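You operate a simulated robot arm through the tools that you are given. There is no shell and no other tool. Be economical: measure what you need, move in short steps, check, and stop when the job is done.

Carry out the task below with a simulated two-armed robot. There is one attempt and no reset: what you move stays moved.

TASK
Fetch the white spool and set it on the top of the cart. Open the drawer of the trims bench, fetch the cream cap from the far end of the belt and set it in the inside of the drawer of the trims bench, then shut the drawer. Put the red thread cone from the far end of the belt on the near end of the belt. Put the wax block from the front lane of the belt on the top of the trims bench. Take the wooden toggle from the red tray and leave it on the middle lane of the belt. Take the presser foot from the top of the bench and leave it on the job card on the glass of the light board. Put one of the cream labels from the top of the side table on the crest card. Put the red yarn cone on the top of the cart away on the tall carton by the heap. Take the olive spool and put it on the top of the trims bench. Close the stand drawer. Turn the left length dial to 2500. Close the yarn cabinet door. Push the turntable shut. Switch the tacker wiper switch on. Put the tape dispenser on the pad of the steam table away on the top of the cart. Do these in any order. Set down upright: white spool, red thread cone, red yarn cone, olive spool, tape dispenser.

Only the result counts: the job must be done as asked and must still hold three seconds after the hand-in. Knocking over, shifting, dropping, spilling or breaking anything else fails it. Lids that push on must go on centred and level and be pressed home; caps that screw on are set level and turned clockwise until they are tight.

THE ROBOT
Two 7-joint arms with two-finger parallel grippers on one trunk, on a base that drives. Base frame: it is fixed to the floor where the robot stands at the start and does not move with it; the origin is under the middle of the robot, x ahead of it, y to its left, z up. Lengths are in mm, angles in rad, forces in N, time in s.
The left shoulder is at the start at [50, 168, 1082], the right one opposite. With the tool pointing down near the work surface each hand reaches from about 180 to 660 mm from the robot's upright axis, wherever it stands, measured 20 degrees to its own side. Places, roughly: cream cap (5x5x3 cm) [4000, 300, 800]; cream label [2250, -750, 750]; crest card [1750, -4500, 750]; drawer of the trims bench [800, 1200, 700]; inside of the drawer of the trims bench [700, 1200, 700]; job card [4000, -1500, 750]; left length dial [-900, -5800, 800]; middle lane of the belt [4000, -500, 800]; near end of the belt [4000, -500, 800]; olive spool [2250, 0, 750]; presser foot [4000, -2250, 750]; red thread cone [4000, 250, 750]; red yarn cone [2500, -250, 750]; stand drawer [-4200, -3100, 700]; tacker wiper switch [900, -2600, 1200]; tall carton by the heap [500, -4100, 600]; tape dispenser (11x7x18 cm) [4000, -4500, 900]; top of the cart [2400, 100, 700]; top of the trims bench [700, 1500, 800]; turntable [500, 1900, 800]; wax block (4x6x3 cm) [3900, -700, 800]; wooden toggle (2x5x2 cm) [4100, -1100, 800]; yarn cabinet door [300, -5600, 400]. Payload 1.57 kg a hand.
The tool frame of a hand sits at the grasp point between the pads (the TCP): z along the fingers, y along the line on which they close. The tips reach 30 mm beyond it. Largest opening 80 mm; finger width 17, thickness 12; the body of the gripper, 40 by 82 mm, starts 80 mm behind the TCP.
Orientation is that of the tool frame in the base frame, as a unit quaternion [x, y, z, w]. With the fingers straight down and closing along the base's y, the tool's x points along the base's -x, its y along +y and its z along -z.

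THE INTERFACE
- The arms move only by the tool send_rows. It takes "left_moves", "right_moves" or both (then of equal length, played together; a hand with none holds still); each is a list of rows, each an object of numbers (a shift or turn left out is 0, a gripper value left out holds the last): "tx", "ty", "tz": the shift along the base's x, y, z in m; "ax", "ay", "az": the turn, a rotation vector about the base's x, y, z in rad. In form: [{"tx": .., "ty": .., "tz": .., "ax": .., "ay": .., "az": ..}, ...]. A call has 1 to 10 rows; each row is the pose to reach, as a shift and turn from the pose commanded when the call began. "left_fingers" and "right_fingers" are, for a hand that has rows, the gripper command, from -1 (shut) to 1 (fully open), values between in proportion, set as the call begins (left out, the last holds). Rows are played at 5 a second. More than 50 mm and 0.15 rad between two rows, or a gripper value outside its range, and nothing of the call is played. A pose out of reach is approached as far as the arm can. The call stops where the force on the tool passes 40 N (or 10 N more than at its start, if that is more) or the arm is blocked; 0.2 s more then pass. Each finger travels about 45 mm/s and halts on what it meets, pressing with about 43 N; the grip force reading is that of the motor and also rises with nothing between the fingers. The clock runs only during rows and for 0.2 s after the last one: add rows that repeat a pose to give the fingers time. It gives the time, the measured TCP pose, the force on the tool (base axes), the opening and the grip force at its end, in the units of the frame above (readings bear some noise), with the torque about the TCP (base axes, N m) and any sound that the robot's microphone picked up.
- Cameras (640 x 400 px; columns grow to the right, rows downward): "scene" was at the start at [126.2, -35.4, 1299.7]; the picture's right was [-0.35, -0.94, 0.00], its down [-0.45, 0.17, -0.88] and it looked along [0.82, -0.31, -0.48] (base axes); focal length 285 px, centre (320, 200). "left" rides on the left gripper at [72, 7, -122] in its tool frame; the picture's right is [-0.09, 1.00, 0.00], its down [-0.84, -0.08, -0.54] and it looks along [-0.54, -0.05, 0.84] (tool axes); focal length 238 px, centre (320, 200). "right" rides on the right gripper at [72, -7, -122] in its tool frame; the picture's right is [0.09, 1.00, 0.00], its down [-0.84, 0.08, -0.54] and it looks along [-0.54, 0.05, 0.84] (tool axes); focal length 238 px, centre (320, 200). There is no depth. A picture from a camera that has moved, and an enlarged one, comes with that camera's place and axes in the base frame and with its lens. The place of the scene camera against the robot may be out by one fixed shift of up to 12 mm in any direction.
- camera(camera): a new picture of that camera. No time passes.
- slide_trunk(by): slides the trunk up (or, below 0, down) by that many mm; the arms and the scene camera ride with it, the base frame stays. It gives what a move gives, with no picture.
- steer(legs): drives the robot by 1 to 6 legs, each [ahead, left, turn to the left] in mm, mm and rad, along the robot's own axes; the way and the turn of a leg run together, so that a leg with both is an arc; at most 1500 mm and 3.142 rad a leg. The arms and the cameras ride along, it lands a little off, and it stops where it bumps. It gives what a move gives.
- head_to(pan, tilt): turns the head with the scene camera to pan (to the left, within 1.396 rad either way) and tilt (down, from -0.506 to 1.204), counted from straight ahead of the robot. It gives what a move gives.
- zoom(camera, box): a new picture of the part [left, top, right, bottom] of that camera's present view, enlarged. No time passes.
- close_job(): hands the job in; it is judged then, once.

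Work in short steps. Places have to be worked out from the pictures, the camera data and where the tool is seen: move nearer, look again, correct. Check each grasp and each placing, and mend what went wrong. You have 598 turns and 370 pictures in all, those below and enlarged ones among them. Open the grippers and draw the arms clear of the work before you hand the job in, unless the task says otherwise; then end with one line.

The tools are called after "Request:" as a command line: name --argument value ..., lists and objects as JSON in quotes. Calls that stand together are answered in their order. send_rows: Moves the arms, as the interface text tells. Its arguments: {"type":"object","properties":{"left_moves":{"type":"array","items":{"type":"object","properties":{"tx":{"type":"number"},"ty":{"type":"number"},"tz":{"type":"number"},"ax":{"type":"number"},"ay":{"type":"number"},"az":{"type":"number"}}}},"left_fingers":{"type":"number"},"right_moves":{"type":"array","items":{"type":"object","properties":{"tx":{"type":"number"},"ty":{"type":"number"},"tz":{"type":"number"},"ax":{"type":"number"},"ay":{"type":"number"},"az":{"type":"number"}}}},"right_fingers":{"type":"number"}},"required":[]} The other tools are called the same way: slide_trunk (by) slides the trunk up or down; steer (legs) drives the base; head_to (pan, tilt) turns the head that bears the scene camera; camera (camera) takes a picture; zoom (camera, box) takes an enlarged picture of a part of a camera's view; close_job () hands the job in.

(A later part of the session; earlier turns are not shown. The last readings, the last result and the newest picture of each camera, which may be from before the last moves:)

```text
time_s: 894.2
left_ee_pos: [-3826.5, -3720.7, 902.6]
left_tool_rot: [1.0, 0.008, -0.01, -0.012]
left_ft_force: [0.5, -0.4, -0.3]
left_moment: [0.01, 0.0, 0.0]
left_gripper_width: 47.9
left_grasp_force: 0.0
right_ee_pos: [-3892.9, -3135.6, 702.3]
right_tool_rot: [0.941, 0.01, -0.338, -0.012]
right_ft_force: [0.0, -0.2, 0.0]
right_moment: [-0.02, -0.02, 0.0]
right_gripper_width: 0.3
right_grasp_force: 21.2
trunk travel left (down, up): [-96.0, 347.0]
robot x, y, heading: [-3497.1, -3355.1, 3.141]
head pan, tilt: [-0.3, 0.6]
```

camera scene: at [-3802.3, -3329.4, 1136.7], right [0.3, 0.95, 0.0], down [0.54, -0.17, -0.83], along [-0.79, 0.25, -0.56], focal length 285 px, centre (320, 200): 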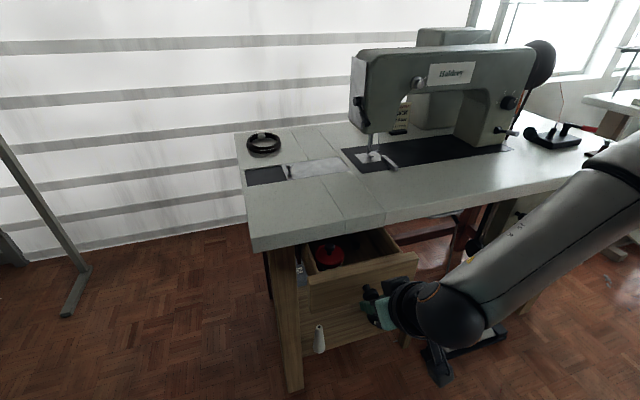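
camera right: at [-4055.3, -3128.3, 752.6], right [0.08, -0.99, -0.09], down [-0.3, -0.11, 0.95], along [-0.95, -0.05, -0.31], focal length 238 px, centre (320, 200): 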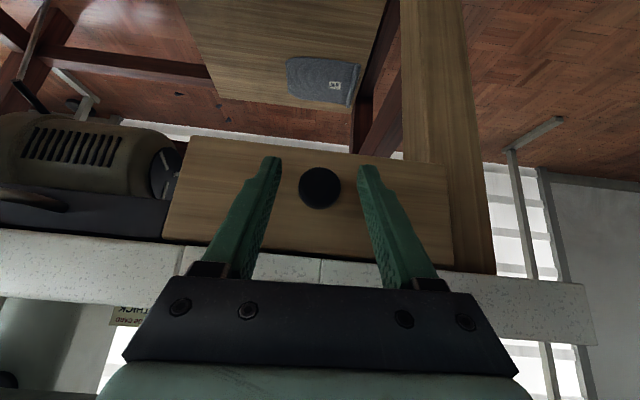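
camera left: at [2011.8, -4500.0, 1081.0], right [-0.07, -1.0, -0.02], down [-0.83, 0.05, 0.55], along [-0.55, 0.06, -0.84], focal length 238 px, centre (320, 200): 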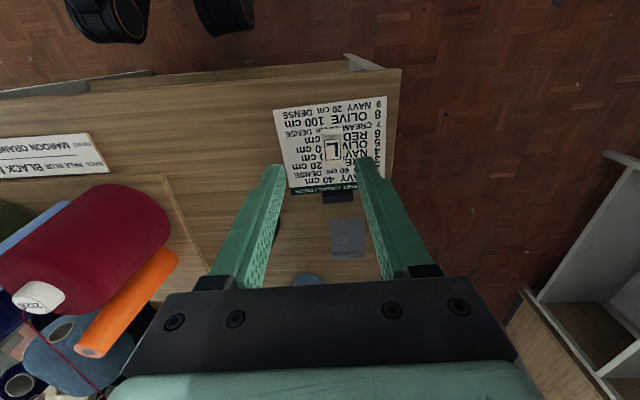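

The stop was met (slipped off) at ≈240 mm travel, so it had started about 55 % open. I push the drawer shut again with the closed fingers.

Request:
steer --legs '[[200, 0, 0]]'

Request:
camera --camera "right"

```text
time_s: 895.8
left_ee_pos: [-4024.3, -3719.4, 903.5]
left_tool_rot: [1.0, 0.006, -0.01, -0.012]
left_ft_force: [0.0, -1.0, -0.8]
left_moment: [-0.01, 0.01, 0.01]
left_gripper_width: 48.1
left_grasp_force: 0.1
right_ee_pos: [-4087.1, -3133.7, 703.3]
right_tool_rot: [0.941, 0.008, -0.338, -0.012]
right_ft_force: [-0.4, 0.3, -0.2]
right_moment: [0.02, -0.01, -0.03]
right_gripper_width: 0.0
right_grasp_force: 21.5
trunk travel left (down, up): [-96.0, 347.0]
robot x, y, heading: [-3700.9, -3354.5, 3.136]
head pan, tilt: [-0.3, 0.6]
```

```text
148 pictures are left
camera right: at [-3954.5, -3127.5, 752.6], right [0.08, -0.99, -0.09], down [-0.3, -0.11, 0.95], along [-0.95, -0.05, -0.31], focal length 238 px, centre (320, 200)
```

right: 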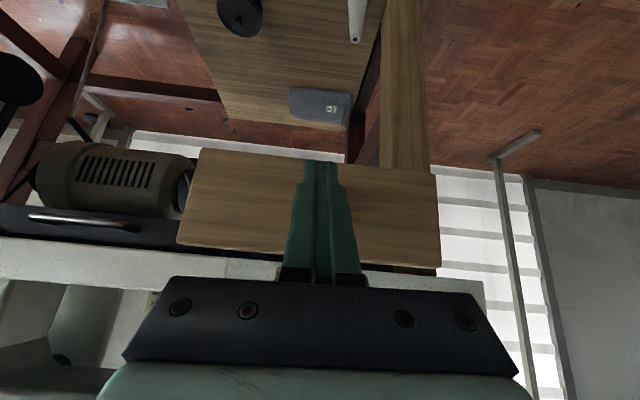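

Moving with the hand. I drive the rest until it stops.

Request:
steer --legs '[[115, 0, 0]]'

Request:
camera --camera "scene"

```text
time_s: 897.0
left_ee_pos: [-4132.6, -3719.1, 902.8]
left_tool_rot: [1.0, 0.005, -0.01, -0.012]
left_ft_force: [-0.2, -0.2, 0.6]
left_moment: [-0.01, 0.02, -0.02]
left_gripper_width: 48.0
left_grasp_force: 0.1
right_ee_pos: [-4183.6, -3133.6, 698.6]
right_tool_rot: [0.946, 0.009, -0.324, -0.009]
right_ft_force: [1.9, -0.2, -0.4]
right_moment: [-0.02, -0.08, 0.03]
right_gripper_width: 0.1
right_grasp_force: 21.4
trunk travel left (down, up): [-96.0, 347.0]
robot x, y, heading: [-3801.1, -3350.5, 3.135]
head pan, tilt: [-0.3, 0.6]
stopped in leg 1: the force on the tool passed its limit (the readings are from after the stop); the commanded pose is now the measured one
```

```text
147 pictures are left
camera scene: at [-3926.6, -3327.3, 1136.5], right [0.3, 0.95, 0.0], down [0.54, -0.17, -0.83], along [-0.79, 0.25, -0.56], focal length 285 px, centre (320, 200)
```

scene: 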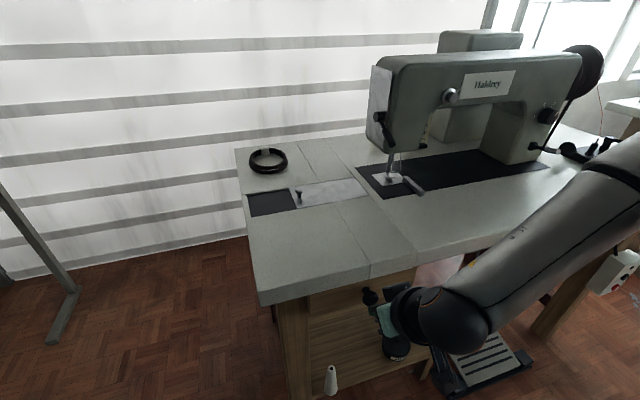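

The drawer is shut again (same stop). For more evidence I'll measure the cabinet door's range too; I drive back there.

Request:
steer --legs '[[-190, 0, 0], [0, 450, 0], [-1000, 0, 0], [0, 1130, 0], [-1490, 0, 0], [-1400, 0, 0]]'

Request:
steer --legs '[[0, 0, 1.57]]'

Request:
head_to --pan -0.1 --tilt 0.8

Request:
camera --camera "scene"

```text
time_s: 924.8
left_ee_pos: [-3.7, -5307.9, 903.6]
left_tool_rot: [1.0, 0.025, -0.01, -0.012]
left_ft_force: [-0.5, -0.2, -0.2]
left_moment: [-0.02, -0.03, -0.03]
left_gripper_width: 48.0
left_grasp_force: 0.0
right_ee_pos: [-78.6, -4727.3, 698.9]
right_tool_rot: [0.946, 0.028, -0.324, -0.003]
right_ft_force: [-0.1, 0.4, 0.0]
right_moment: [-0.01, -0.02, 0.01]
right_gripper_width: 0.0
right_grasp_force: 21.5
trunk travel left (down, up): [-96.0, 347.0]
robot x, y, heading: [309.7, -4928.6, -3.107]
head pan, tilt: [-0.3, 0.6]
```

```text
time_s: 929.0
left_ee_pos: [695.8, -5235.3, 903.0]
left_tool_rot: [0.683, 0.73, -0.016, -0.001]
left_ft_force: [-0.6, 0.5, 0.0]
left_moment: [0.05, -0.01, 0.03]
left_gripper_width: 48.1
left_grasp_force: 0.0
right_ee_pos: [115.9, -5322.1, 698.3]
right_tool_rot: [0.643, 0.694, -0.23, 0.229]
right_ft_force: [-0.1, 0.3, -0.2]
right_moment: [-0.01, 0.0, -0.03]
right_gripper_width: 0.0
right_grasp_force: 21.5
trunk travel left (down, up): [-96.0, 347.0]
robot x, y, heading: [308.8, -4927.3, -1.523]
head pan, tilt: [-0.3, 0.6]
```

```text
time_s: 929.7
left_ee_pos: [695.9, -5234.9, 903.4]
left_tool_rot: [0.683, 0.731, -0.016, -0.002]
left_ft_force: [0.3, 0.0, 0.1]
left_moment: [0.0, 0.02, 0.0]
left_gripper_width: 48.0
left_grasp_force: 0.0
right_ee_pos: [114.5, -5320.7, 698.6]
right_tool_rot: [0.643, 0.694, -0.23, 0.228]
right_ft_force: [0.1, 0.3, -0.7]
right_moment: [0.01, 0.03, -0.04]
right_gripper_width: 0.0
right_grasp_force: 21.2
trunk travel left (down, up): [-96.0, 347.0]
robot x, y, heading: [308.8, -4928.7, -1.52]
head pan, tilt: [-0.099, 0.799]
```

```text
146 pictures are left
camera scene: at [309.3, -5052.2, 1119.8], right [-1.0, 0.05, 0.0], down [0.04, 0.72, -0.7], along [-0.03, -0.7, -0.72], focal length 285 px, centre (320, 200)
```

scene: 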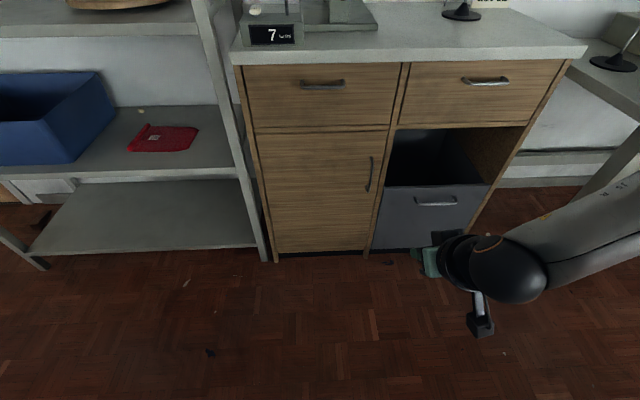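

Handle (vertical bar) at ≈(123, -5725, 505–560). I straighten, lower the trunk and bring the open right hand in front of it.

Request:
steer --legs '[[0, 0, -0.05]]'

Request:
slide_trunk --by -85

Request:
send_rows --right_moves '[{"tx": 0.01, "tz": -0.02}, {"tx": 0.02, "tz": -0.045}, {"tx": 0.02, "tz": -0.06}]' --right_fingers 0.2

Request:
steer --legs '[[280, 0, 0]]'

Request:
camera --camera "right"

```text
time_s: 930.5
left_ee_pos: [678.9, -5253.3, 903.8]
left_tool_rot: [0.7, 0.714, -0.015, -0.003]
left_ft_force: [-0.2, 0.0, 0.2]
left_moment: [0.01, 0.01, 0.0]
left_gripper_width: 48.0
left_grasp_force: 0.1
right_ee_pos: [96.4, -5309.8, 698.3]
right_tool_rot: [0.66, 0.678, -0.236, 0.223]
right_ft_force: [0.4, 0.2, 0.6]
right_moment: [-0.02, 0.01, -0.01]
right_gripper_width: 0.0
right_grasp_force: 21.0
trunk travel left (down, up): [-96.0, 347.0]
robot x, y, heading: [311.9, -4930.9, -1.572]
head pan, tilt: [-0.099, 0.799]
```

```text
time_s: 931.8
left_ee_pos: [680.1, -5253.6, 818.4]
left_tool_rot: [0.7, 0.714, -0.015, -0.002]
left_ft_force: [0.6, -0.6, -0.7]
left_moment: [0.0, 0.0, 0.0]
left_gripper_width: 47.8
left_grasp_force: 0.0
right_ee_pos: [95.8, -5310.7, 613.8]
right_tool_rot: [0.659, 0.678, -0.235, 0.224]
right_ft_force: [0.0, 0.5, 1.3]
right_moment: [0.02, 0.01, -0.03]
right_gripper_width: 0.0
right_grasp_force: 21.0
trunk travel left (down, up): [-11.0, 432.0]
robot x, y, heading: [310.6, -4926.4, -1.57]
head pan, tilt: [-0.099, 0.799]
```

```text
time_s: 932.6
left_ee_pos: [680.9, -5252.4, 818.1]
left_tool_rot: [0.7, 0.714, -0.015, -0.002]
left_ft_force: [0.2, -0.1, 0.7]
left_moment: [0.01, -0.03, 0.0]
left_gripper_width: 48.2
left_grasp_force: 0.1
right_ee_pos: [116.7, -5311.5, 553.5]
right_tool_rot: [0.66, 0.678, -0.236, 0.223]
right_ft_force: [0.6, 0.0, 0.2]
right_moment: [0.01, 0.04, -0.01]
right_gripper_width: 47.8
right_grasp_force: 0.1
trunk travel left (down, up): [-11.0, 432.0]
robot x, y, heading: [311.7, -4929.5, -1.569]
head pan, tilt: [-0.099, 0.799]
```

```text
time_s: 934.5
left_ee_pos: [678.7, -5533.4, 818.1]
left_tool_rot: [0.701, 0.713, -0.016, -0.001]
left_ft_force: [-0.4, 0.3, -0.2]
left_moment: [0.02, 0.02, 0.0]
left_gripper_width: 48.1
left_grasp_force: 0.1
right_ee_pos: [115.8, -5590.4, 555.0]
right_tool_rot: [0.66, 0.678, -0.235, 0.223]
right_ft_force: [-0.5, 0.2, -0.3]
right_moment: [0.01, 0.0, 0.0]
right_gripper_width: 48.0
right_grasp_force: 0.0
trunk travel left (down, up): [-11.0, 432.0]
robot x, y, heading: [306.0, -5206.8, -1.574]
head pan, tilt: [-0.099, 0.799]
```

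```text
145 pictures are left
camera right: at [108.5, -5459.0, 607.9], right [0.99, 0.09, -0.08], down [0.11, -0.33, 0.94], along [0.06, -0.94, -0.33], focal length 238 px, centre (320, 200)
```

right: 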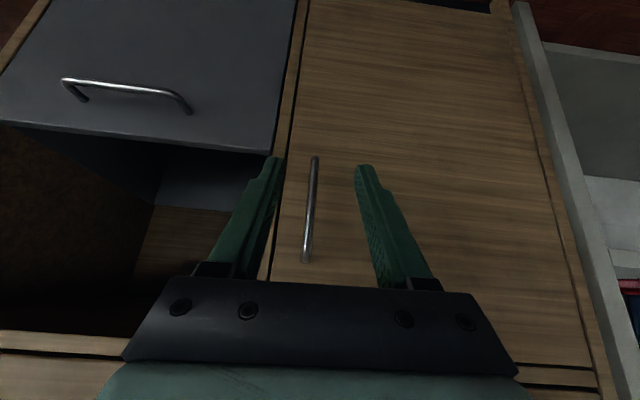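

The bar is between the fingers' planes. I drive 118 ahead, close, and pull back.

Request:
steer --legs '[[118, 0, 0]]'

Request:
send_rows --right_moves '[{"tz": 0}, {"tz": 0}, {"tz": 0}, {"tz": 0}]' --right_fingers -1

Request:
steer --legs '[[-60, 0, 0]]'

Request:
camera --camera "scene"

```text
time_s: 935.8
left_ee_pos: [680.8, -5652.9, 819.0]
left_tool_rot: [0.7, 0.714, -0.015, -0.002]
left_ft_force: [0.8, 0.1, 0.4]
left_moment: [0.03, 0.0, 0.01]
left_gripper_width: 48.4
left_grasp_force: 0.1
right_ee_pos: [116.6, -5711.3, 555.1]
right_tool_rot: [0.66, 0.678, -0.236, 0.223]
right_ft_force: [-0.4, 0.5, 0.5]
right_moment: [-0.01, 0.02, -0.01]
right_gripper_width: 48.2
right_grasp_force: 0.1
trunk travel left (down, up): [-11.0, 432.0]
robot x, y, heading: [307.2, -5328.9, -1.573]
head pan, tilt: [-0.099, 0.799]
```

```text
time_s: 936.8
left_ee_pos: [680.5, -5651.5, 818.9]
left_tool_rot: [0.7, 0.714, -0.015, -0.001]
left_ft_force: [0.0, 0.1, 0.2]
left_moment: [0.01, -0.04, -0.03]
left_gripper_width: 47.9
left_grasp_force: 0.2
right_ee_pos: [114.3, -5711.4, 555.2]
right_tool_rot: [0.661, 0.676, -0.238, 0.222]
right_ft_force: [-21.0, 1.7, 7.2]
right_moment: [0.07, -0.62, -0.11]
right_gripper_width: 10.3
right_grasp_force: 28.5
trunk travel left (down, up): [-11.0, 432.0]
robot x, y, heading: [311.6, -5326.9, -1.563]
head pan, tilt: [-0.099, 0.799]
```

```text
time_s: 937.9
left_ee_pos: [681.9, -5589.9, 817.6]
left_tool_rot: [0.699, 0.715, -0.015, -0.001]
left_ft_force: [0.5, 0.2, 0.2]
left_moment: [-0.02, 0.0, 0.0]
left_gripper_width: 48.1
left_grasp_force: 0.0
right_ee_pos: [126.5, -5647.8, 555.5]
right_tool_rot: [0.653, 0.685, -0.224, 0.232]
right_ft_force: [0.2, -0.2, -3.5]
right_moment: [-0.31, -0.51, -0.04]
right_gripper_width: 10.0
right_grasp_force: 28.3
trunk travel left (down, up): [-11.0, 432.0]
robot x, y, heading: [312.4, -5263.3, -1.566]
head pan, tilt: [-0.099, 0.799]
stopped in leg 1: the force on the tool passed its limit (the readings are from after the stop); the commanded pose is now the measured one
```

```text
144 pictures are left
camera scene: at [304.6, -5388.8, 1034.8], right [-1.0, 0.1, 0.0], down [0.07, 0.71, -0.7], along [-0.07, -0.69, -0.72], focal length 285 px, centre (320, 200)
```

scene: 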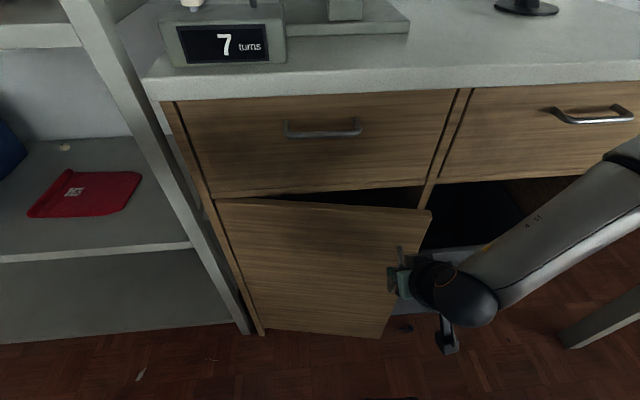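

The door follows. I continue along its arc for two more steps.

Request:
steer --legs '[[-80, 26, 0]]'

Request:
steer --legs '[[-68, 42, 0]]'

Request:
camera --camera "scene"

```text
time_s: 939.0
left_ee_pos: [706.9, -5518.1, 818.6]
left_tool_rot: [0.699, 0.715, -0.016, -0.001]
left_ft_force: [0.7, 0.3, -0.9]
left_moment: [0.0, -0.01, 0.0]
left_gripper_width: 48.0
left_grasp_force: 0.1
right_ee_pos: [156.6, -5577.9, 556.0]
right_tool_rot: [0.647, 0.69, -0.221, 0.237]
right_ft_force: [1.6, -1.1, -4.0]
right_moment: [-0.21, 0.25, 0.04]
right_gripper_width: 10.0
right_grasp_force: 27.7
trunk travel left (down, up): [-11.0, 432.0]
robot x, y, heading: [333.6, -5196.6, -1.564]
head pan, tilt: [-0.099, 0.799]
stopped in leg 1: the force on the tool passed its limit (the readings are from after the stop); the commanded pose is now the measured one
```

```text
time_s: 940.1
left_ee_pos: [749.4, -5451.1, 818.4]
left_tool_rot: [0.699, 0.715, -0.016, -0.002]
left_ft_force: [0.4, -0.6, -0.5]
left_moment: [0.01, 0.03, 0.02]
left_gripper_width: 48.0
left_grasp_force: 0.0
right_ee_pos: [200.5, -5511.5, 556.0]
right_tool_rot: [0.645, 0.691, -0.221, 0.241]
right_ft_force: [27.2, -22.8, -15.2]
right_moment: [-0.1, 0.25, 0.15]
right_gripper_width: 9.6
right_grasp_force: 28.2
trunk travel left (down, up): [-11.0, 432.0]
robot x, y, heading: [377.5, -5124.3, -1.563]
head pan, tilt: [-0.099, 0.799]
```

```text
143 pictures are left
camera scene: at [371.4, -5251.8, 1034.5], right [-1.0, 0.09, 0.0], down [0.07, 0.72, -0.7], along [-0.07, -0.69, -0.72], focal length 285 px, centre (320, 200)
```

scene: 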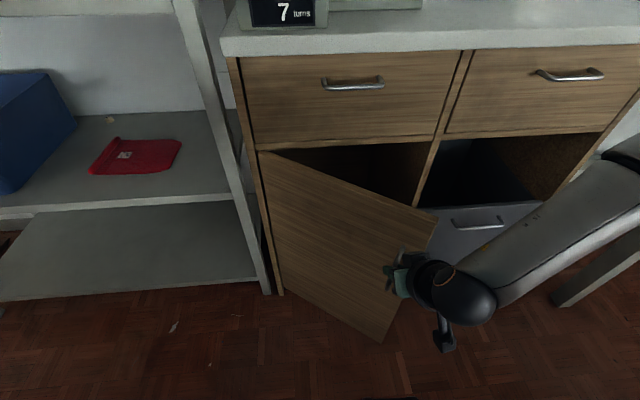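

Open to ~0.66 rad again. I release, go round the free edge to the inner side, and push the door further open toward +x to find its limit.

Request:
send_rows --right_moves '[{"tz": 0}, {"tz": 0}, {"tz": 0}]' --right_fingers 0.2

Request:
steer --legs '[[-100, 0, 0], [0, -150, 0], [130, 0, 0]]'

Request:
camera --camera "scene"

```text
time_s: 940.9
left_ee_pos: [749.2, -5450.2, 819.3]
left_tool_rot: [0.698, 0.716, -0.016, -0.001]
left_ft_force: [0.2, 0.0, 0.5]
left_moment: [-0.02, 0.0, 0.01]
left_gripper_width: 47.7
left_grasp_force: 0.0
right_ee_pos: [200.3, -5511.0, 557.4]
right_tool_rot: [0.645, 0.691, -0.221, 0.241]
right_ft_force: [0.8, 0.1, 0.0]
right_moment: [0.02, 0.02, 0.01]
right_gripper_width: 47.9
right_grasp_force: 0.1
trunk travel left (down, up): [-11.0, 432.0]
robot x, y, heading: [377.0, -5129.6, -1.559]
head pan, tilt: [-0.099, 0.799]
```

```text
time_s: 943.9
left_ee_pos: [598.2, -5481.7, 818.4]
left_tool_rot: [0.7, 0.714, -0.016, -0.001]
left_ft_force: [-0.1, 0.6, 0.1]
left_moment: [-0.03, -0.03, -0.01]
left_gripper_width: 47.9
left_grasp_force: 0.2
right_ee_pos: [49.9, -5542.6, 558.3]
right_tool_rot: [0.646, 0.69, -0.221, 0.241]
right_ft_force: [0.0, -0.3, 0.5]
right_moment: [0.02, 0.0, 0.02]
right_gripper_width: 47.9
right_grasp_force: 0.0
trunk travel left (down, up): [-11.0, 432.0]
robot x, y, heading: [226.2, -5158.5, -1.565]
head pan, tilt: [-0.099, 0.799]
```

```text
142 pictures are left
camera scene: at [219.7, -5281.1, 1034.8], right [-1.0, 0.1, 0.0], down [0.07, 0.71, -0.7], along [-0.07, -0.69, -0.72], focal length 285 px, centre (320, 200)
```

scene: 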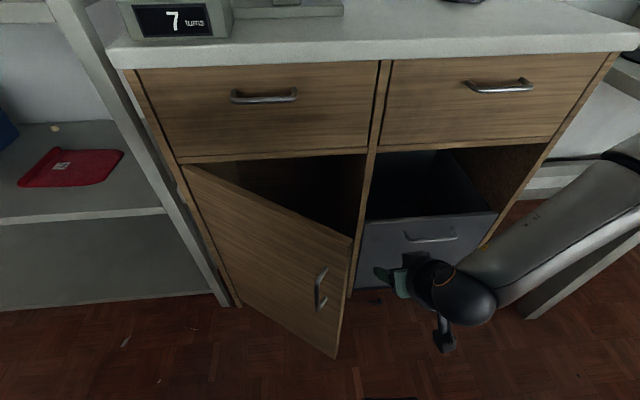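

The hand is just west of the free edge. I go 35 further in and push toward +x.

Request:
send_rows --right_moves '[{"tz": 0}, {"tz": 0}, {"tz": 0}]' --right_fingers -1

Request:
steer --legs '[[40, 0, 0], [0, 150, 0]]'

Request:
camera --camera "scene"

```text
time_s: 944.7
left_ee_pos: [597.4, -5480.7, 818.9]
left_tool_rot: [0.7, 0.714, -0.016, -0.002]
left_ft_force: [-0.7, 0.1, -0.4]
left_moment: [0.0, 0.01, 0.01]
left_gripper_width: 47.9
left_grasp_force: 0.0
right_ee_pos: [49.7, -5542.5, 558.3]
right_tool_rot: [0.646, 0.689, -0.222, 0.24]
right_ft_force: [1.5, -0.8, -0.1]
right_moment: [0.0, 0.03, -0.01]
right_gripper_width: 0.0
right_grasp_force: 12.1
trunk travel left (down, up): [-11.0, 432.0]
robot x, y, heading: [226.2, -5159.3, -1.565]
head pan, tilt: [-0.099, 0.799]
```

```text
time_s: 946.5
left_ee_pos: [746.2, -5521.4, 816.9]
left_tool_rot: [0.699, 0.715, -0.016, -0.001]
left_ft_force: [0.4, 0.0, 0.4]
left_moment: [0.01, -0.01, -0.01]
left_gripper_width: 48.0
left_grasp_force: 0.0
right_ee_pos: [198.1, -5582.1, 557.2]
right_tool_rot: [0.646, 0.69, -0.221, 0.241]
right_ft_force: [0.6, 0.0, -0.8]
right_moment: [-0.01, -0.01, 0.02]
right_gripper_width: 0.2
right_grasp_force: 21.6
trunk travel left (down, up): [-11.0, 432.0]
robot x, y, heading: [373.0, -5196.3, -1.565]
head pan, tilt: [-0.099, 0.799]
```

```text
141 pictures are left
camera scene: at [368.9, -5320.8, 1034.8], right [-1.0, 0.09, 0.0], down [0.07, 0.71, -0.7], along [-0.07, -0.69, -0.72], focal length 285 px, centre (320, 200)
```

scene: 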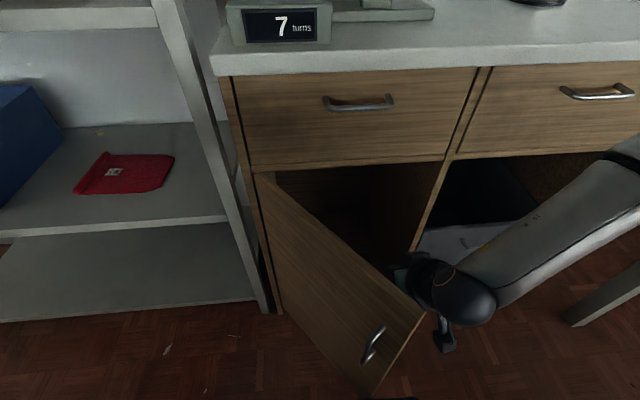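

Door at ≈0.89 rad. I keep pushing along the arc (moving +x and back together) so the base stays clear.

Request:
steer --legs '[[-50, 60, 0], [-40, 65, 0]]'

Request:
camera --camera "scene"

```text
time_s: 948.2
left_ee_pos: [871.3, -5430.4, 818.1]
left_tool_rot: [0.699, 0.715, -0.016, -0.002]
left_ft_force: [-0.4, -0.5, -1.1]
left_moment: [-0.02, 0.0, -0.02]
left_gripper_width: 48.1
left_grasp_force: 0.1
right_ee_pos: [321.9, -5491.7, 557.7]
right_tool_rot: [0.646, 0.69, -0.221, 0.242]
right_ft_force: [0.2, -0.2, -0.5]
right_moment: [0.01, 0.01, -0.01]
right_gripper_width: 0.3
right_grasp_force: 21.3
trunk travel left (down, up): [-11.0, 432.0]
robot x, y, heading: [500.9, -5105.3, -1.565]
head pan, tilt: [-0.099, 0.799]
```

```text
140 pictures are left
camera scene: at [492.7, -5230.5, 1034.8], right [-1.0, 0.1, 0.0], down [0.07, 0.71, -0.7], along [-0.07, -0.69, -0.72], focal length 285 px, centre (320, 200)
```

scene: 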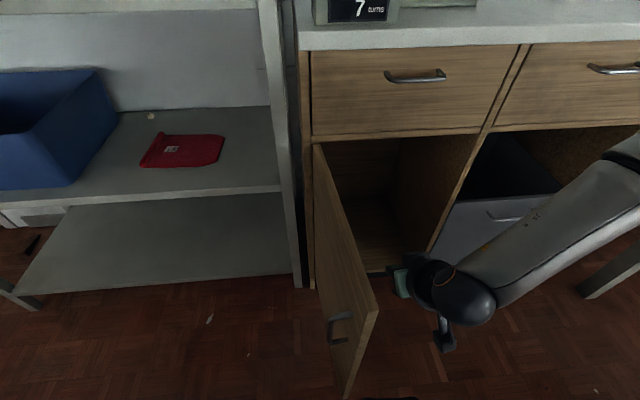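

Door is already at ~81°, so it had started well under half open. A bit further to find its limit.

Request:
steer --legs '[[-10, 70, 0], [0, 70, 0]]'

Request:
camera --camera "scene"

```text
time_s: 949.9
left_ee_pos: [1010.7, -5420.4, 818.1]
left_tool_rot: [0.699, 0.715, -0.017, -0.001]
left_ft_force: [-0.4, -0.1, -0.3]
left_moment: [0.01, -0.01, -0.03]
left_gripper_width: 47.9
left_grasp_force: 0.1
right_ee_pos: [463.2, -5480.4, 558.4]
right_tool_rot: [0.646, 0.689, -0.222, 0.24]
right_ft_force: [0.8, 0.8, 0.8]
right_moment: [0.0, 0.01, 0.01]
right_gripper_width: 0.0
right_grasp_force: 21.5
trunk travel left (down, up): [-11.0, 432.0]
robot x, y, heading: [643.3, -5092.3, -1.568]
head pan, tilt: [-0.099, 0.799]
```

```text
139 pictures are left
camera scene: at [633.7, -5220.0, 1034.8], right [-1.0, 0.1, 0.0], down [0.07, 0.71, -0.7], along [-0.07, -0.69, -0.72], focal length 285 px, centre (320, 200)
```

scene: 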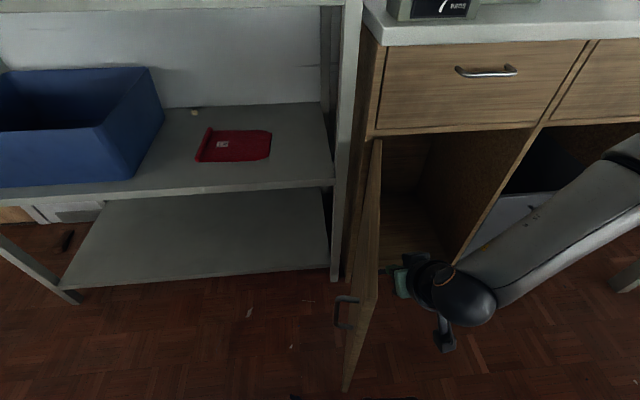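

The door goes past 102° without a stop, so it had started ≤37 % open; with the drawer at 55 % this suggests the turntable's "shut" is its home mid-angle, not a stop (it started 58–80 % from the stop). First I close the door again: round the free edge to the outer side.

Request:
steer --legs '[[-190, 0, 0], [0, 230, 0], [110, 0, 0], [0, -120, 0]]'

Request:
camera --camera "scene"

```text
time_s: 954.4
left_ee_pos: [1127.6, -5337.4, 817.6]
left_tool_rot: [0.699, 0.715, -0.017, 0.0]
left_ft_force: [0.3, 0.1, -0.4]
left_moment: [0.03, -0.03, -0.02]
left_gripper_width: 48.0
left_grasp_force: 0.0
right_ee_pos: [579.3, -5397.3, 557.5]
right_tool_rot: [0.646, 0.69, -0.222, 0.241]
right_ft_force: [-1.5, 0.0, -0.4]
right_moment: [-0.01, 0.0, 0.0]
right_gripper_width: 0.1
right_grasp_force: 21.7
trunk travel left (down, up): [-11.0, 432.0]
robot x, y, heading: [756.4, -5014.0, -1.569]
head pan, tilt: [-0.099, 0.799]
```

```text
138 pictures are left
camera scene: at [749.9, -5137.1, 1034.8], right [-1.0, 0.1, 0.0], down [0.07, 0.71, -0.7], along [-0.07, -0.69, -0.72], focal length 285 px, centre (320, 200)
```

scene: 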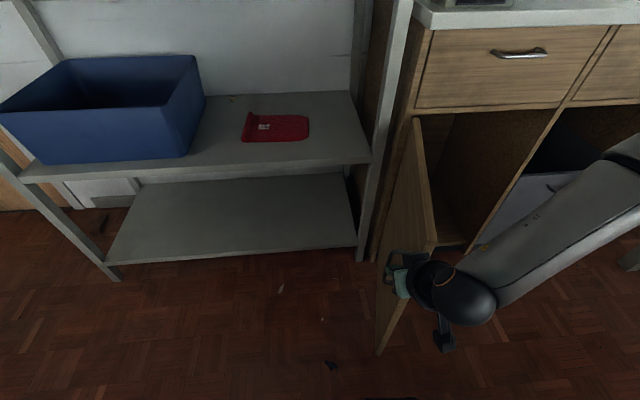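

The hand is on the outer side at the free edge. I push toward -x.

Request:
steer --legs '[[20, -120, 0], [20, -110, 0]]'

Request:
camera --camera "scene"

```text
time_s: 955.3
left_ee_pos: [1104.4, -5341.2, 818.6]
left_tool_rot: [0.699, 0.714, -0.017, -0.001]
left_ft_force: [0.5, 0.7, 0.3]
left_moment: [-0.01, 0.02, 0.0]
left_gripper_width: 48.0
left_grasp_force: 0.0
right_ee_pos: [559.6, -5392.5, 556.2]
right_tool_rot: [0.643, 0.697, -0.209, 0.237]
right_ft_force: [-0.1, 0.8, -1.0]
right_moment: [-0.05, 0.03, -0.02]
right_gripper_width: 0.0
right_grasp_force: 21.5
trunk travel left (down, up): [-11.0, 432.0]
robot x, y, heading: [731.3, -5018.1, -1.568]
head pan, tilt: [-0.099, 0.799]
stopped in leg 1: the robot was blocked; the commanded pose is now the measured one
```

```text
137 pictures are left
camera scene: at [726.4, -5140.9, 1034.7], right [-1.0, 0.1, 0.0], down [0.07, 0.71, -0.7], along [-0.07, -0.69, -0.72], focal length 285 px, centre (320, 200)
```

scene: 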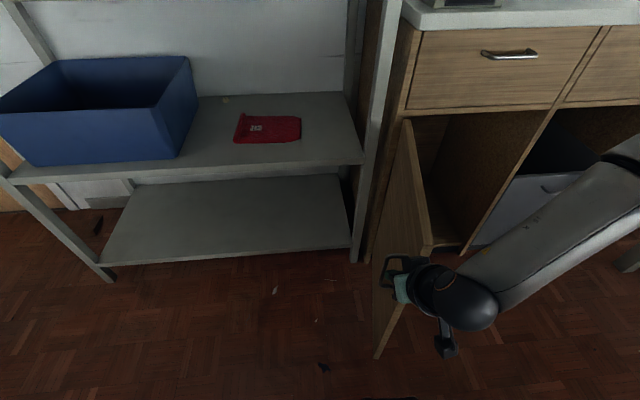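

Request:
camera --camera "right"

Request:
zoom --camera "scene" --box '[340, 180, 520, 360]'

```text
136 pictures are left
camera right: at [541.4, -5263.4, 609.9], right [0.99, 0.16, -0.04], down [0.09, -0.34, 0.94], along [0.13, -0.93, -0.35], focal length 238 px, centre (320, 200)
```

right: 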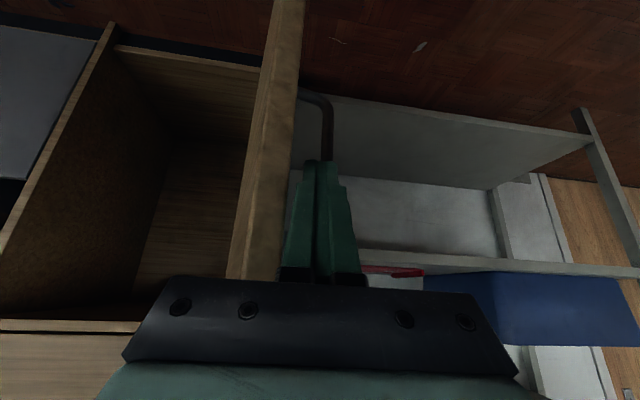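

```text
2.22 times, centred on (430, 270) of scene
camera zoom: at [726.4, -5140.9, 1034.7], right [-1.0, 0.1, 0.0], down [0.07, 0.71, -0.7], along [-0.07, -0.69, -0.72], focal length 633 px, centre (76, 44)
```

zoom: 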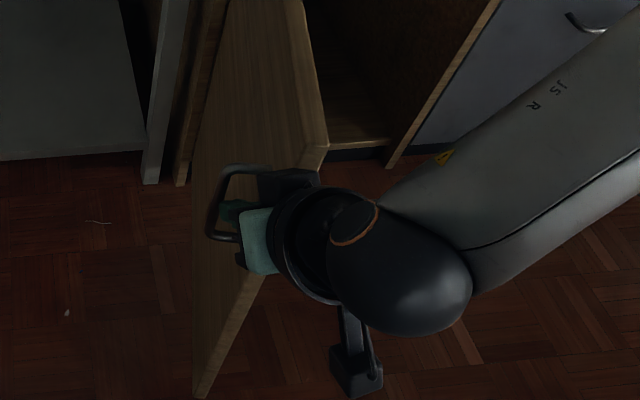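

The fingertips got wedged at the handle bar. I back out, raise the hand above the handle (tips z≈618, door top 660) and push again.

Request:
steer --legs '[[-90, 15, 0]]'

Request:
send_rows --right_moves '[{"tz": 0.04}, {"tz": 0.08}]'

Request:
steer --legs '[[110, 20, 0], [0, -100, 0]]'

Request:
camera --camera "scene"

```text
time_s: 956.4
left_ee_pos: [1117.9, -5252.5, 818.4]
left_tool_rot: [0.7, 0.714, -0.017, -0.001]
left_ft_force: [0.6, 0.0, -0.7]
left_moment: [0.01, 0.0, 0.03]
left_gripper_width: 48.2
left_grasp_force: 0.0
right_ee_pos: [573.3, -5303.9, 555.1]
right_tool_rot: [0.643, 0.697, -0.209, 0.237]
right_ft_force: [0.2, 0.2, 0.0]
right_moment: [0.02, 0.02, -0.04]
right_gripper_width: 0.0
right_grasp_force: 21.7
trunk travel left (down, up): [-11.0, 432.0]
robot x, y, heading: [747.3, -4927.2, -1.567]
head pan, tilt: [-0.099, 0.799]
```

```text
time_s: 957.0
left_ee_pos: [1118.3, -5251.4, 819.1]
left_tool_rot: [0.7, 0.714, -0.016, -0.001]
left_ft_force: [-0.3, -0.4, 1.6]
left_moment: [0.02, -0.02, -0.02]
left_gripper_width: 47.9
left_grasp_force: 0.1
right_ee_pos: [573.6, -5313.1, 631.4]
right_tool_rot: [0.643, 0.697, -0.21, 0.238]
right_ft_force: [0.4, -0.4, -0.7]
right_moment: [0.02, -0.01, 0.02]
right_gripper_width: 0.0
right_grasp_force: 21.0
right hand out of reach, approached as far as the arm can: row 2
trunk travel left (down, up): [-11.0, 432.0]
robot x, y, heading: [749.2, -4927.9, -1.567]
head pan, tilt: [-0.099, 0.799]
```

```text
time_s: 958.9
left_ee_pos: [1039.2, -5361.7, 819.4]
left_tool_rot: [0.699, 0.715, -0.016, 0.0]
left_ft_force: [0.5, -0.6, 0.8]
left_moment: [0.04, -0.02, -0.01]
left_gripper_width: 47.9
left_grasp_force: 0.0
right_ee_pos: [494.6, -5425.8, 632.0]
right_tool_rot: [0.643, 0.698, -0.209, 0.237]
right_ft_force: [1.1, -0.3, -0.2]
right_moment: [0.0, -0.01, -0.04]
right_gripper_width: 0.0
right_grasp_force: 21.5
trunk travel left (down, up): [-11.0, 432.0]
robot x, y, heading: [666.7, -5038.7, -1.566]
head pan, tilt: [-0.099, 0.799]
```

```text
134 pictures are left
camera scene: at [660.8, -5162.6, 1034.8], right [-1.0, 0.09, 0.0], down [0.07, 0.71, -0.7], along [-0.07, -0.69, -0.72], focal length 285 px, centre (320, 200)
```

scene: 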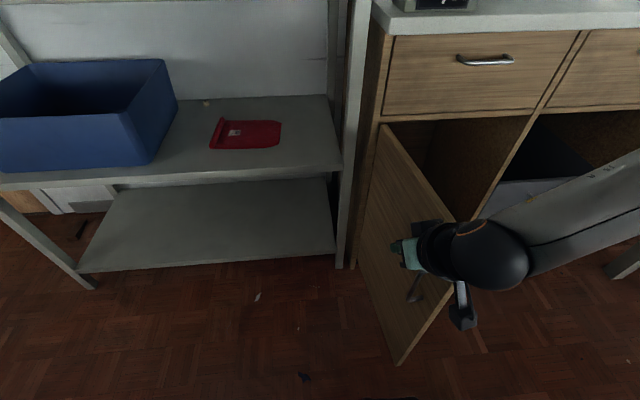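

Works. I continue along the closing arc.

Request:
steer --legs '[[30, -100, 0], [60, -90, 0]]'

Request:
camera --camera "scene"

```text
time_s: 960.9
left_ee_pos: [850.0, -5452.7, 817.7]
left_tool_rot: [0.699, 0.715, -0.016, -0.001]
left_ft_force: [-0.2, -0.7, 0.5]
left_moment: [-0.01, 0.0, 0.01]
left_gripper_width: 47.7
left_grasp_force: 0.2
right_ee_pos: [305.3, -5516.1, 633.6]
right_tool_rot: [0.643, 0.698, -0.21, 0.237]
right_ft_force: [0.0, -0.3, -0.6]
right_moment: [0.02, 0.02, 0.0]
right_gripper_width: 0.0
right_grasp_force: 20.6
trunk travel left (down, up): [-11.0, 432.0]
robot x, y, heading: [478.9, -5132.2, -1.566]
head pan, tilt: [-0.099, 0.799]
```

```text
133 pictures are left
camera scene: at [471.5, -5253.8, 1034.8], right [-1.0, 0.09, 0.0], down [0.07, 0.71, -0.7], along [-0.06, -0.69, -0.72], focal length 285 px, centre (320, 200)
```

scene: 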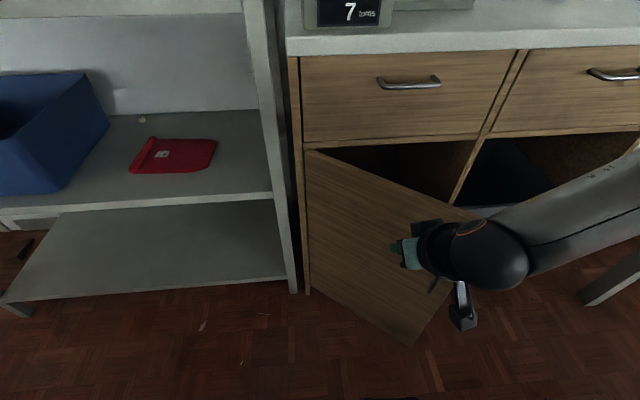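

Now the final push toward the cabinet.

Request:
steer --legs '[[120, -60, 0], [55, 0, 0]]'

Request:
steer --legs '[[50, 0, 0]]'

Request:
camera --camera "scene"

```text
time_s: 962.8
left_ee_pos: [789.3, -5632.3, 818.4]
left_tool_rot: [0.699, 0.715, -0.015, -0.001]
left_ft_force: [0.6, 0.1, 0.3]
left_moment: [-0.04, -0.03, 0.01]
left_gripper_width: 47.8
left_grasp_force: 0.0
right_ee_pos: [244.2, -5694.5, 632.7]
right_tool_rot: [0.643, 0.697, -0.21, 0.237]
right_ft_force: [-0.8, 0.3, 0.0]
right_moment: [-0.01, -0.03, 0.0]
right_gripper_width: 0.0
right_grasp_force: 21.7
trunk travel left (down, up): [-11.0, 432.0]
robot x, y, heading: [415.8, -5308.7, -1.571]
head pan, tilt: [-0.099, 0.799]
```

```text
time_s: 963.7
left_ee_pos: [790.1, -5670.0, 817.8]
left_tool_rot: [0.699, 0.714, -0.017, -0.001]
left_ft_force: [0.1, -1.0, -0.1]
left_moment: [0.0, -0.01, 0.01]
left_gripper_width: 48.0
left_grasp_force: 0.0
right_ee_pos: [244.9, -5727.6, 631.6]
right_tool_rot: [0.643, 0.699, -0.206, 0.234]
right_ft_force: [0.8, 0.3, 0.5]
right_moment: [0.02, -0.01, 0.02]
right_gripper_width: 0.0
right_grasp_force: 21.0
trunk travel left (down, up): [-11.0, 432.0]
robot x, y, heading: [416.9, -5345.0, -1.567]
head pan, tilt: [-0.099, 0.799]
stopped in leg 1: the force on the tool passed its limit (the readings are from after the stop); the commanded pose is now the measured one
```

```text
132 pictures are left
camera scene: at [412.2, -5469.4, 1034.7], right [-1.0, 0.09, 0.0], down [0.07, 0.71, -0.7], along [-0.07, -0.69, -0.72], focal length 285 px, centre (320, 200)
```

scene: 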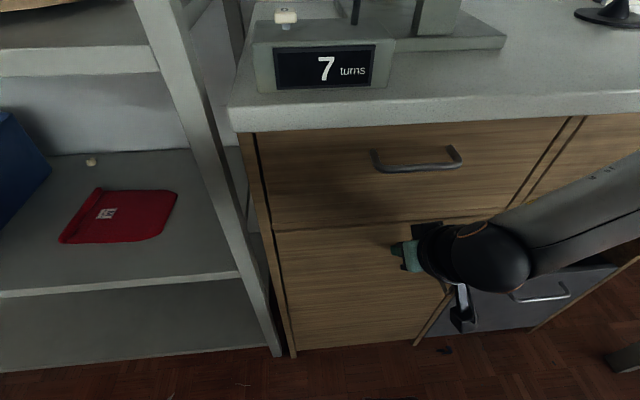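

The door is shut again at its hard stop. Now I drive back to the turntable by the known route.

Request:
steer --legs '[[-340, 0, 0], [0, 1490, 0], [0, 370, 0], [-1490, 0, 0], [-1270, 0, 0]]'

Request:
slide_trunk --by 240

Request:
steer --legs '[[0, -640, 0], [-1180, 0, 0], [0, -1490, 0], [0, -290, 0]]'

Request:
camera --camera "scene"

```text
time_s: 978.6
left_ee_pos: [2626.9, -4487.9, 817.7]
left_tool_rot: [0.69, 0.724, -0.016, -0.001]
left_ft_force: [0.1, -0.1, -0.8]
left_moment: [0.03, -0.02, 0.01]
left_gripper_width: 47.9
left_grasp_force: 0.1
right_ee_pos: [2085.0, -4560.3, 630.0]
right_tool_rot: [0.635, 0.707, -0.203, 0.236]
right_ft_force: [1.0, 0.1, 0.1]
right_moment: [-0.03, -0.04, 0.04]
right_gripper_width: 0.0
right_grasp_force: 21.2
trunk travel left (down, up): [-11.0, 432.0]
robot x, y, heading: [2246.1, -4175.3, -1.543]
head pan, tilt: [-0.099, 0.799]
stopped in leg 4: the robot was blocked; the commanded pose is now the measured one
```

```text
time_s: 981.1
left_ee_pos: [2626.8, -4487.8, 1057.4]
left_tool_rot: [0.69, 0.724, -0.016, -0.001]
left_ft_force: [-0.5, 0.7, -0.4]
left_moment: [-0.02, -0.01, 0.02]
left_gripper_width: 48.2
left_grasp_force: 0.0
right_ee_pos: [2084.4, -4559.8, 870.7]
right_tool_rot: [0.635, 0.707, -0.204, 0.236]
right_ft_force: [-0.2, 0.1, -0.7]
right_moment: [0.02, -0.03, 0.0]
right_gripper_width: 0.0
right_grasp_force: 20.9
trunk travel left (down, up): [-251.0, 192.0]
robot x, y, heading: [2248.2, -4172.3, -1.539]
head pan, tilt: [-0.099, 0.799]
```

```text
time_s: 981.8
left_ee_pos: [2627.2, -4486.9, 1057.3]
left_tool_rot: [0.69, 0.724, -0.017, 0.0]
left_ft_force: [-0.4, 0.3, -0.1]
left_moment: [0.02, 0.0, 0.0]
left_gripper_width: 48.0
left_grasp_force: 0.1
right_ee_pos: [2083.7, -4559.6, 870.6]
right_tool_rot: [0.635, 0.707, -0.203, 0.236]
right_ft_force: [0.2, -0.1, 0.1]
right_moment: [0.01, -0.02, -0.01]
right_gripper_width: 0.2
right_grasp_force: 21.4
trunk travel left (down, up): [-251.0, 192.0]
robot x, y, heading: [2249.5, -4166.8, -1.547]
head pan, tilt: [-0.099, 0.799]
stopped in leg 1: the robot was blocked; the commanded pose is now the measured one
```

```text
131 pictures are left
camera scene: at [2244.2, -4297.1, 1274.8], right [-1.0, 0.07, 0.0], down [0.05, 0.72, -0.7], along [-0.05, -0.7, -0.72], focal length 285 px, centre (320, 200)
```

scene: 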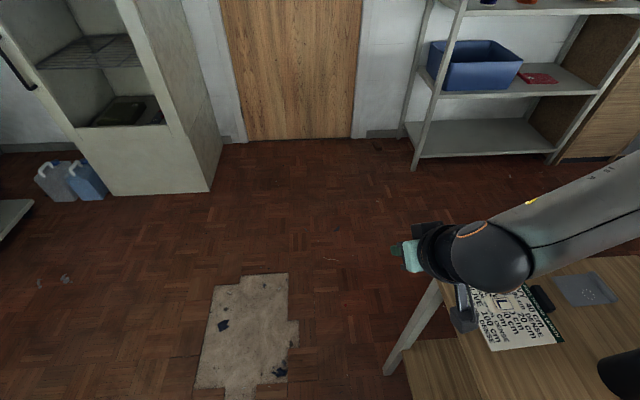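

The low right arm brushed the crest-card table and stopped the drive; the card and label look in place. I step away to the left and inspect that table.

Request:
steer --legs '[[0, 90, 0]]'

Request:
head_to --pan -1.2 --tilt 0.6

Request:
camera --camera "scene"

```text
time_s: 982.9
left_ee_pos: [2716.4, -4484.5, 1057.9]
left_tool_rot: [0.689, 0.724, -0.016, -0.001]
left_ft_force: [0.6, 0.3, 0.7]
left_moment: [0.03, 0.01, 0.01]
left_gripper_width: 48.0
left_grasp_force: 0.0
right_ee_pos: [2173.7, -4557.1, 870.3]
right_tool_rot: [0.634, 0.707, -0.203, 0.237]
right_ft_force: [0.4, -0.6, 0.2]
right_moment: [0.05, 0.02, 0.01]
right_gripper_width: 0.0
right_grasp_force: 21.1
trunk travel left (down, up): [-251.0, 192.0]
robot x, y, heading: [2338.7, -4171.1, -1.534]
head pan, tilt: [-0.099, 0.799]
```

```text
time_s: 984.3
left_ee_pos: [2716.8, -4485.3, 1058.4]
left_tool_rot: [0.69, 0.724, -0.015, -0.001]
left_ft_force: [-0.1, -0.8, 0.3]
left_moment: [-0.01, -0.05, 0.02]
left_gripper_width: 48.1
left_grasp_force: 0.0
right_ee_pos: [2173.6, -4555.9, 869.6]
right_tool_rot: [0.634, 0.707, -0.203, 0.236]
right_ft_force: [-0.1, 0.2, -0.3]
right_moment: [0.01, -0.01, -0.02]
right_gripper_width: 0.0
right_grasp_force: 21.1
trunk travel left (down, up): [-251.0, 192.0]
robot x, y, heading: [2337.7, -4170.2, -1.538]
head pan, tilt: [-1.201, 0.6]
```

```text
130 pictures are left
camera scene: at [2257.6, -4248.5, 1291.6], right [-0.39, 0.92, 0.0], down [0.52, 0.22, -0.82], along [-0.76, -0.32, -0.57], focal length 285 px, centre (320, 200)
```

scene: 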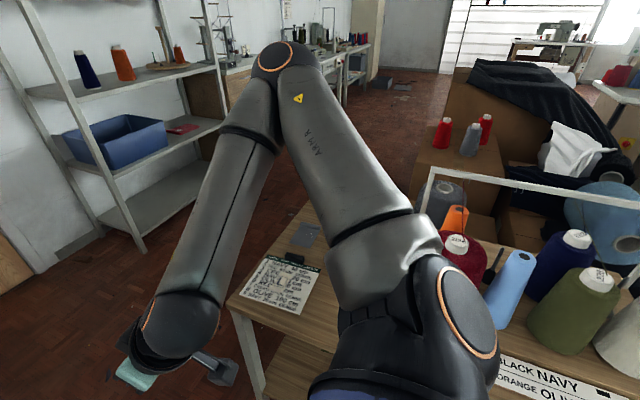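

I untilt/raise the right arm and move further left for an unobstructed look at the cones.

Request:
send_rows --right_moves '[{"ax": 0.13, "tz": 0.03}, {"ax": 0.26, "tz": 0.06}, {"ax": 0.39, "tz": 0.09}, {"ax": 0.52, "tz": 0.12}, {"ax": 0.62, "tz": 0.16}]'

Request:
steer --legs '[[0, 250, 0], [0, 0, -1.2]]'

Request:
head_to --pan -0.1 --tilt 0.5

Request:
camera --camera "scene"

```text
time_s: 985.5
left_ee_pos: [2716.5, -4486.5, 1058.7]
left_tool_rot: [0.69, 0.724, -0.016, 0.0]
left_ft_force: [-0.2, 0.1, 0.1]
left_moment: [0.0, 0.03, 0.02]
left_gripper_width: 47.9
left_grasp_force: 0.1
right_ee_pos: [2174.0, -4556.1, 1032.9]
right_tool_rot: [0.676, 0.736, 0.023, 0.031]
right_ft_force: [0.0, 0.6, 1.4]
right_moment: [0.01, 0.01, -0.01]
right_gripper_width: 0.1
right_grasp_force: 21.2
trunk travel left (down, up): [-251.0, 192.0]
robot x, y, heading: [2339.8, -4172.7, -1.535]
head pan, tilt: [-1.201, 0.6]
```

```text
time_s: 990.2
left_ee_pos: [2435.5, -4633.2, 1057.2]
left_tool_rot: [0.976, 0.219, -0.013, -0.009]
left_ft_force: [0.1, 1.0, -0.7]
left_moment: [0.01, 0.0, 0.03]
left_gripper_width: 48.5
left_grasp_force: 0.1
right_ee_pos: [2163.3, -4159.8, 1031.9]
right_tool_rot: [0.971, 0.235, 0.0, 0.038]
right_ft_force: [0.6, -0.2, -0.1]
right_moment: [0.0, -0.01, 0.03]
right_gripper_width: 0.0
right_grasp_force: 21.1
trunk travel left (down, up): [-251.0, 192.0]
robot x, y, heading: [2581.1, -4163.4, -2.72]
head pan, tilt: [-1.201, 0.6]
```

```text
time_s: 991.5
left_ee_pos: [2434.9, -4633.2, 1057.1]
left_tool_rot: [0.976, 0.218, -0.013, -0.01]
left_ft_force: [0.0, -1.1, -0.5]
left_moment: [0.0, -0.01, 0.03]
left_gripper_width: 47.9
left_grasp_force: 0.1
right_ee_pos: [2162.6, -4158.9, 1031.8]
right_tool_rot: [0.971, 0.234, 0.0, 0.038]
right_ft_force: [-1.4, -0.2, 0.0]
right_moment: [-0.01, -0.02, 0.0]
right_gripper_width: 0.1
right_grasp_force: 21.8
trunk travel left (down, up): [-251.0, 192.0]
robot x, y, heading: [2583.7, -4157.8, -2.717]
head pan, tilt: [-0.099, 0.499]
```

```text
129 pictures are left
camera scene: at [2460.3, -4211.3, 1300.7], right [-0.32, 0.95, 0.0], down [0.45, 0.15, -0.88], along [-0.83, -0.28, -0.48], focal length 285 px, centre (320, 200)
```

scene: 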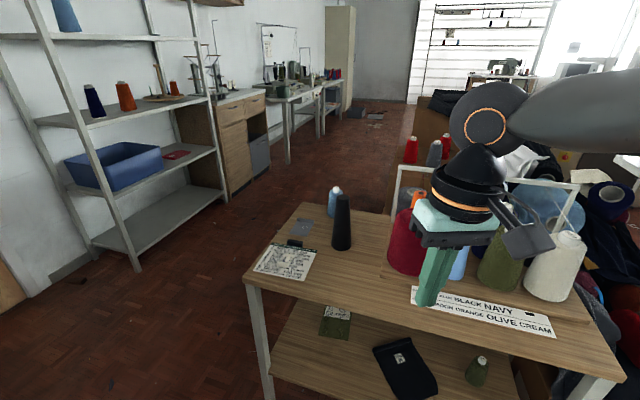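

Everything on that table is standing as before. I face north and continue to the turntable.

Request:
steer --legs '[[0, 0, -1.995], [1490, 0, 0], [410, 0, 0], [0, 950, 0], [1190, 0, 0]]'

Request:
steer --legs '[[0, 1490, 0], [0, 280, 0]]'

Request:
head_to --pan 0 --tilt 0.35

Request:
camera --camera "scene"

```text
time_s: 1016.1
left_ee_pos: [1529.3, -660.3, 1058.3]
left_tool_rot: [-0.677, 0.736, -0.002, 0.016]
left_ft_force: [-0.4, 0.1, -0.1]
left_moment: [0.0, -0.01, -0.02]
left_gripper_width: 47.8
left_grasp_force: 0.0
right_ee_pos: [2076.4, -658.9, 1030.9]
right_tool_rot: [-0.69, 0.723, 0.033, -0.019]
right_ft_force: [0.4, -0.9, 1.6]
right_moment: [0.0, -0.01, 0.02]
right_gripper_width: 0.1
right_grasp_force: 21.7
trunk travel left (down, up): [-251.0, 192.0]
robot x, y, heading: [1864.0, -1023.4, 1.469]
head pan, tilt: [-0.099, 0.499]
```

```text
time_s: 1025.0
left_ee_pos: [-238.7, -486.4, 1057.0]
left_tool_rot: [-0.678, 0.735, -0.002, 0.016]
left_ft_force: [0.6, 0.4, -0.2]
left_moment: [0.03, -0.03, 0.0]
left_gripper_width: 48.3
left_grasp_force: 0.2
right_ee_pos: [308.7, -484.5, 1031.9]
right_tool_rot: [-0.691, 0.722, 0.033, -0.02]
right_ft_force: [-0.2, -0.1, -0.2]
right_moment: [-0.04, -0.01, 0.03]
right_gripper_width: 0.0
right_grasp_force: 21.1
trunk travel left (down, up): [-251.0, 192.0]
robot x, y, heading: [99.3, -845.9, 1.474]
head pan, tilt: [-0.099, 0.499]
```

```text
time_s: 1025.8
left_ee_pos: [-237.1, -485.6, 1057.7]
left_tool_rot: [-0.678, 0.735, -0.002, 0.015]
left_ft_force: [0.1, 0.3, -0.3]
left_moment: [-0.01, -0.02, 0.01]
left_gripper_width: 48.0
left_grasp_force: 0.1
right_ee_pos: [309.9, -484.3, 1031.6]
right_tool_rot: [-0.691, 0.722, 0.034, -0.02]
right_ft_force: [-0.3, 0.0, 0.7]
right_moment: [-0.01, 0.01, -0.02]
right_gripper_width: 0.0
right_grasp_force: 21.1
trunk travel left (down, up): [-251.0, 192.0]
robot x, y, heading: [98.0, -847.1, 1.473]
head pan, tilt: [0.0, 0.351]
```

```text
128 pictures are left
camera scene: at [112.8, -717.5, 1314.4], right [1.0, -0.1, 0.0], down [-0.03, -0.34, -0.94], along [0.09, 0.93, -0.34], focal length 285 px, centre (320, 200)
```

scene: 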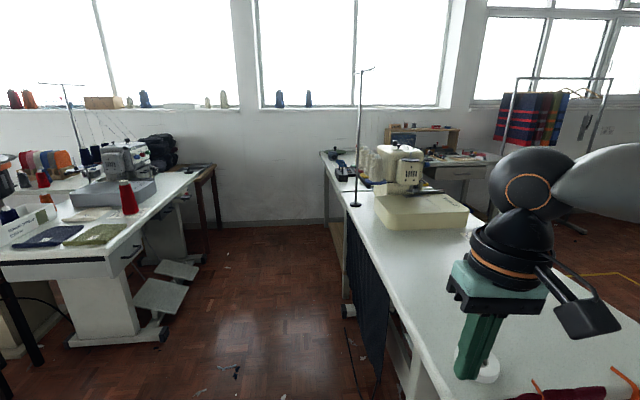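

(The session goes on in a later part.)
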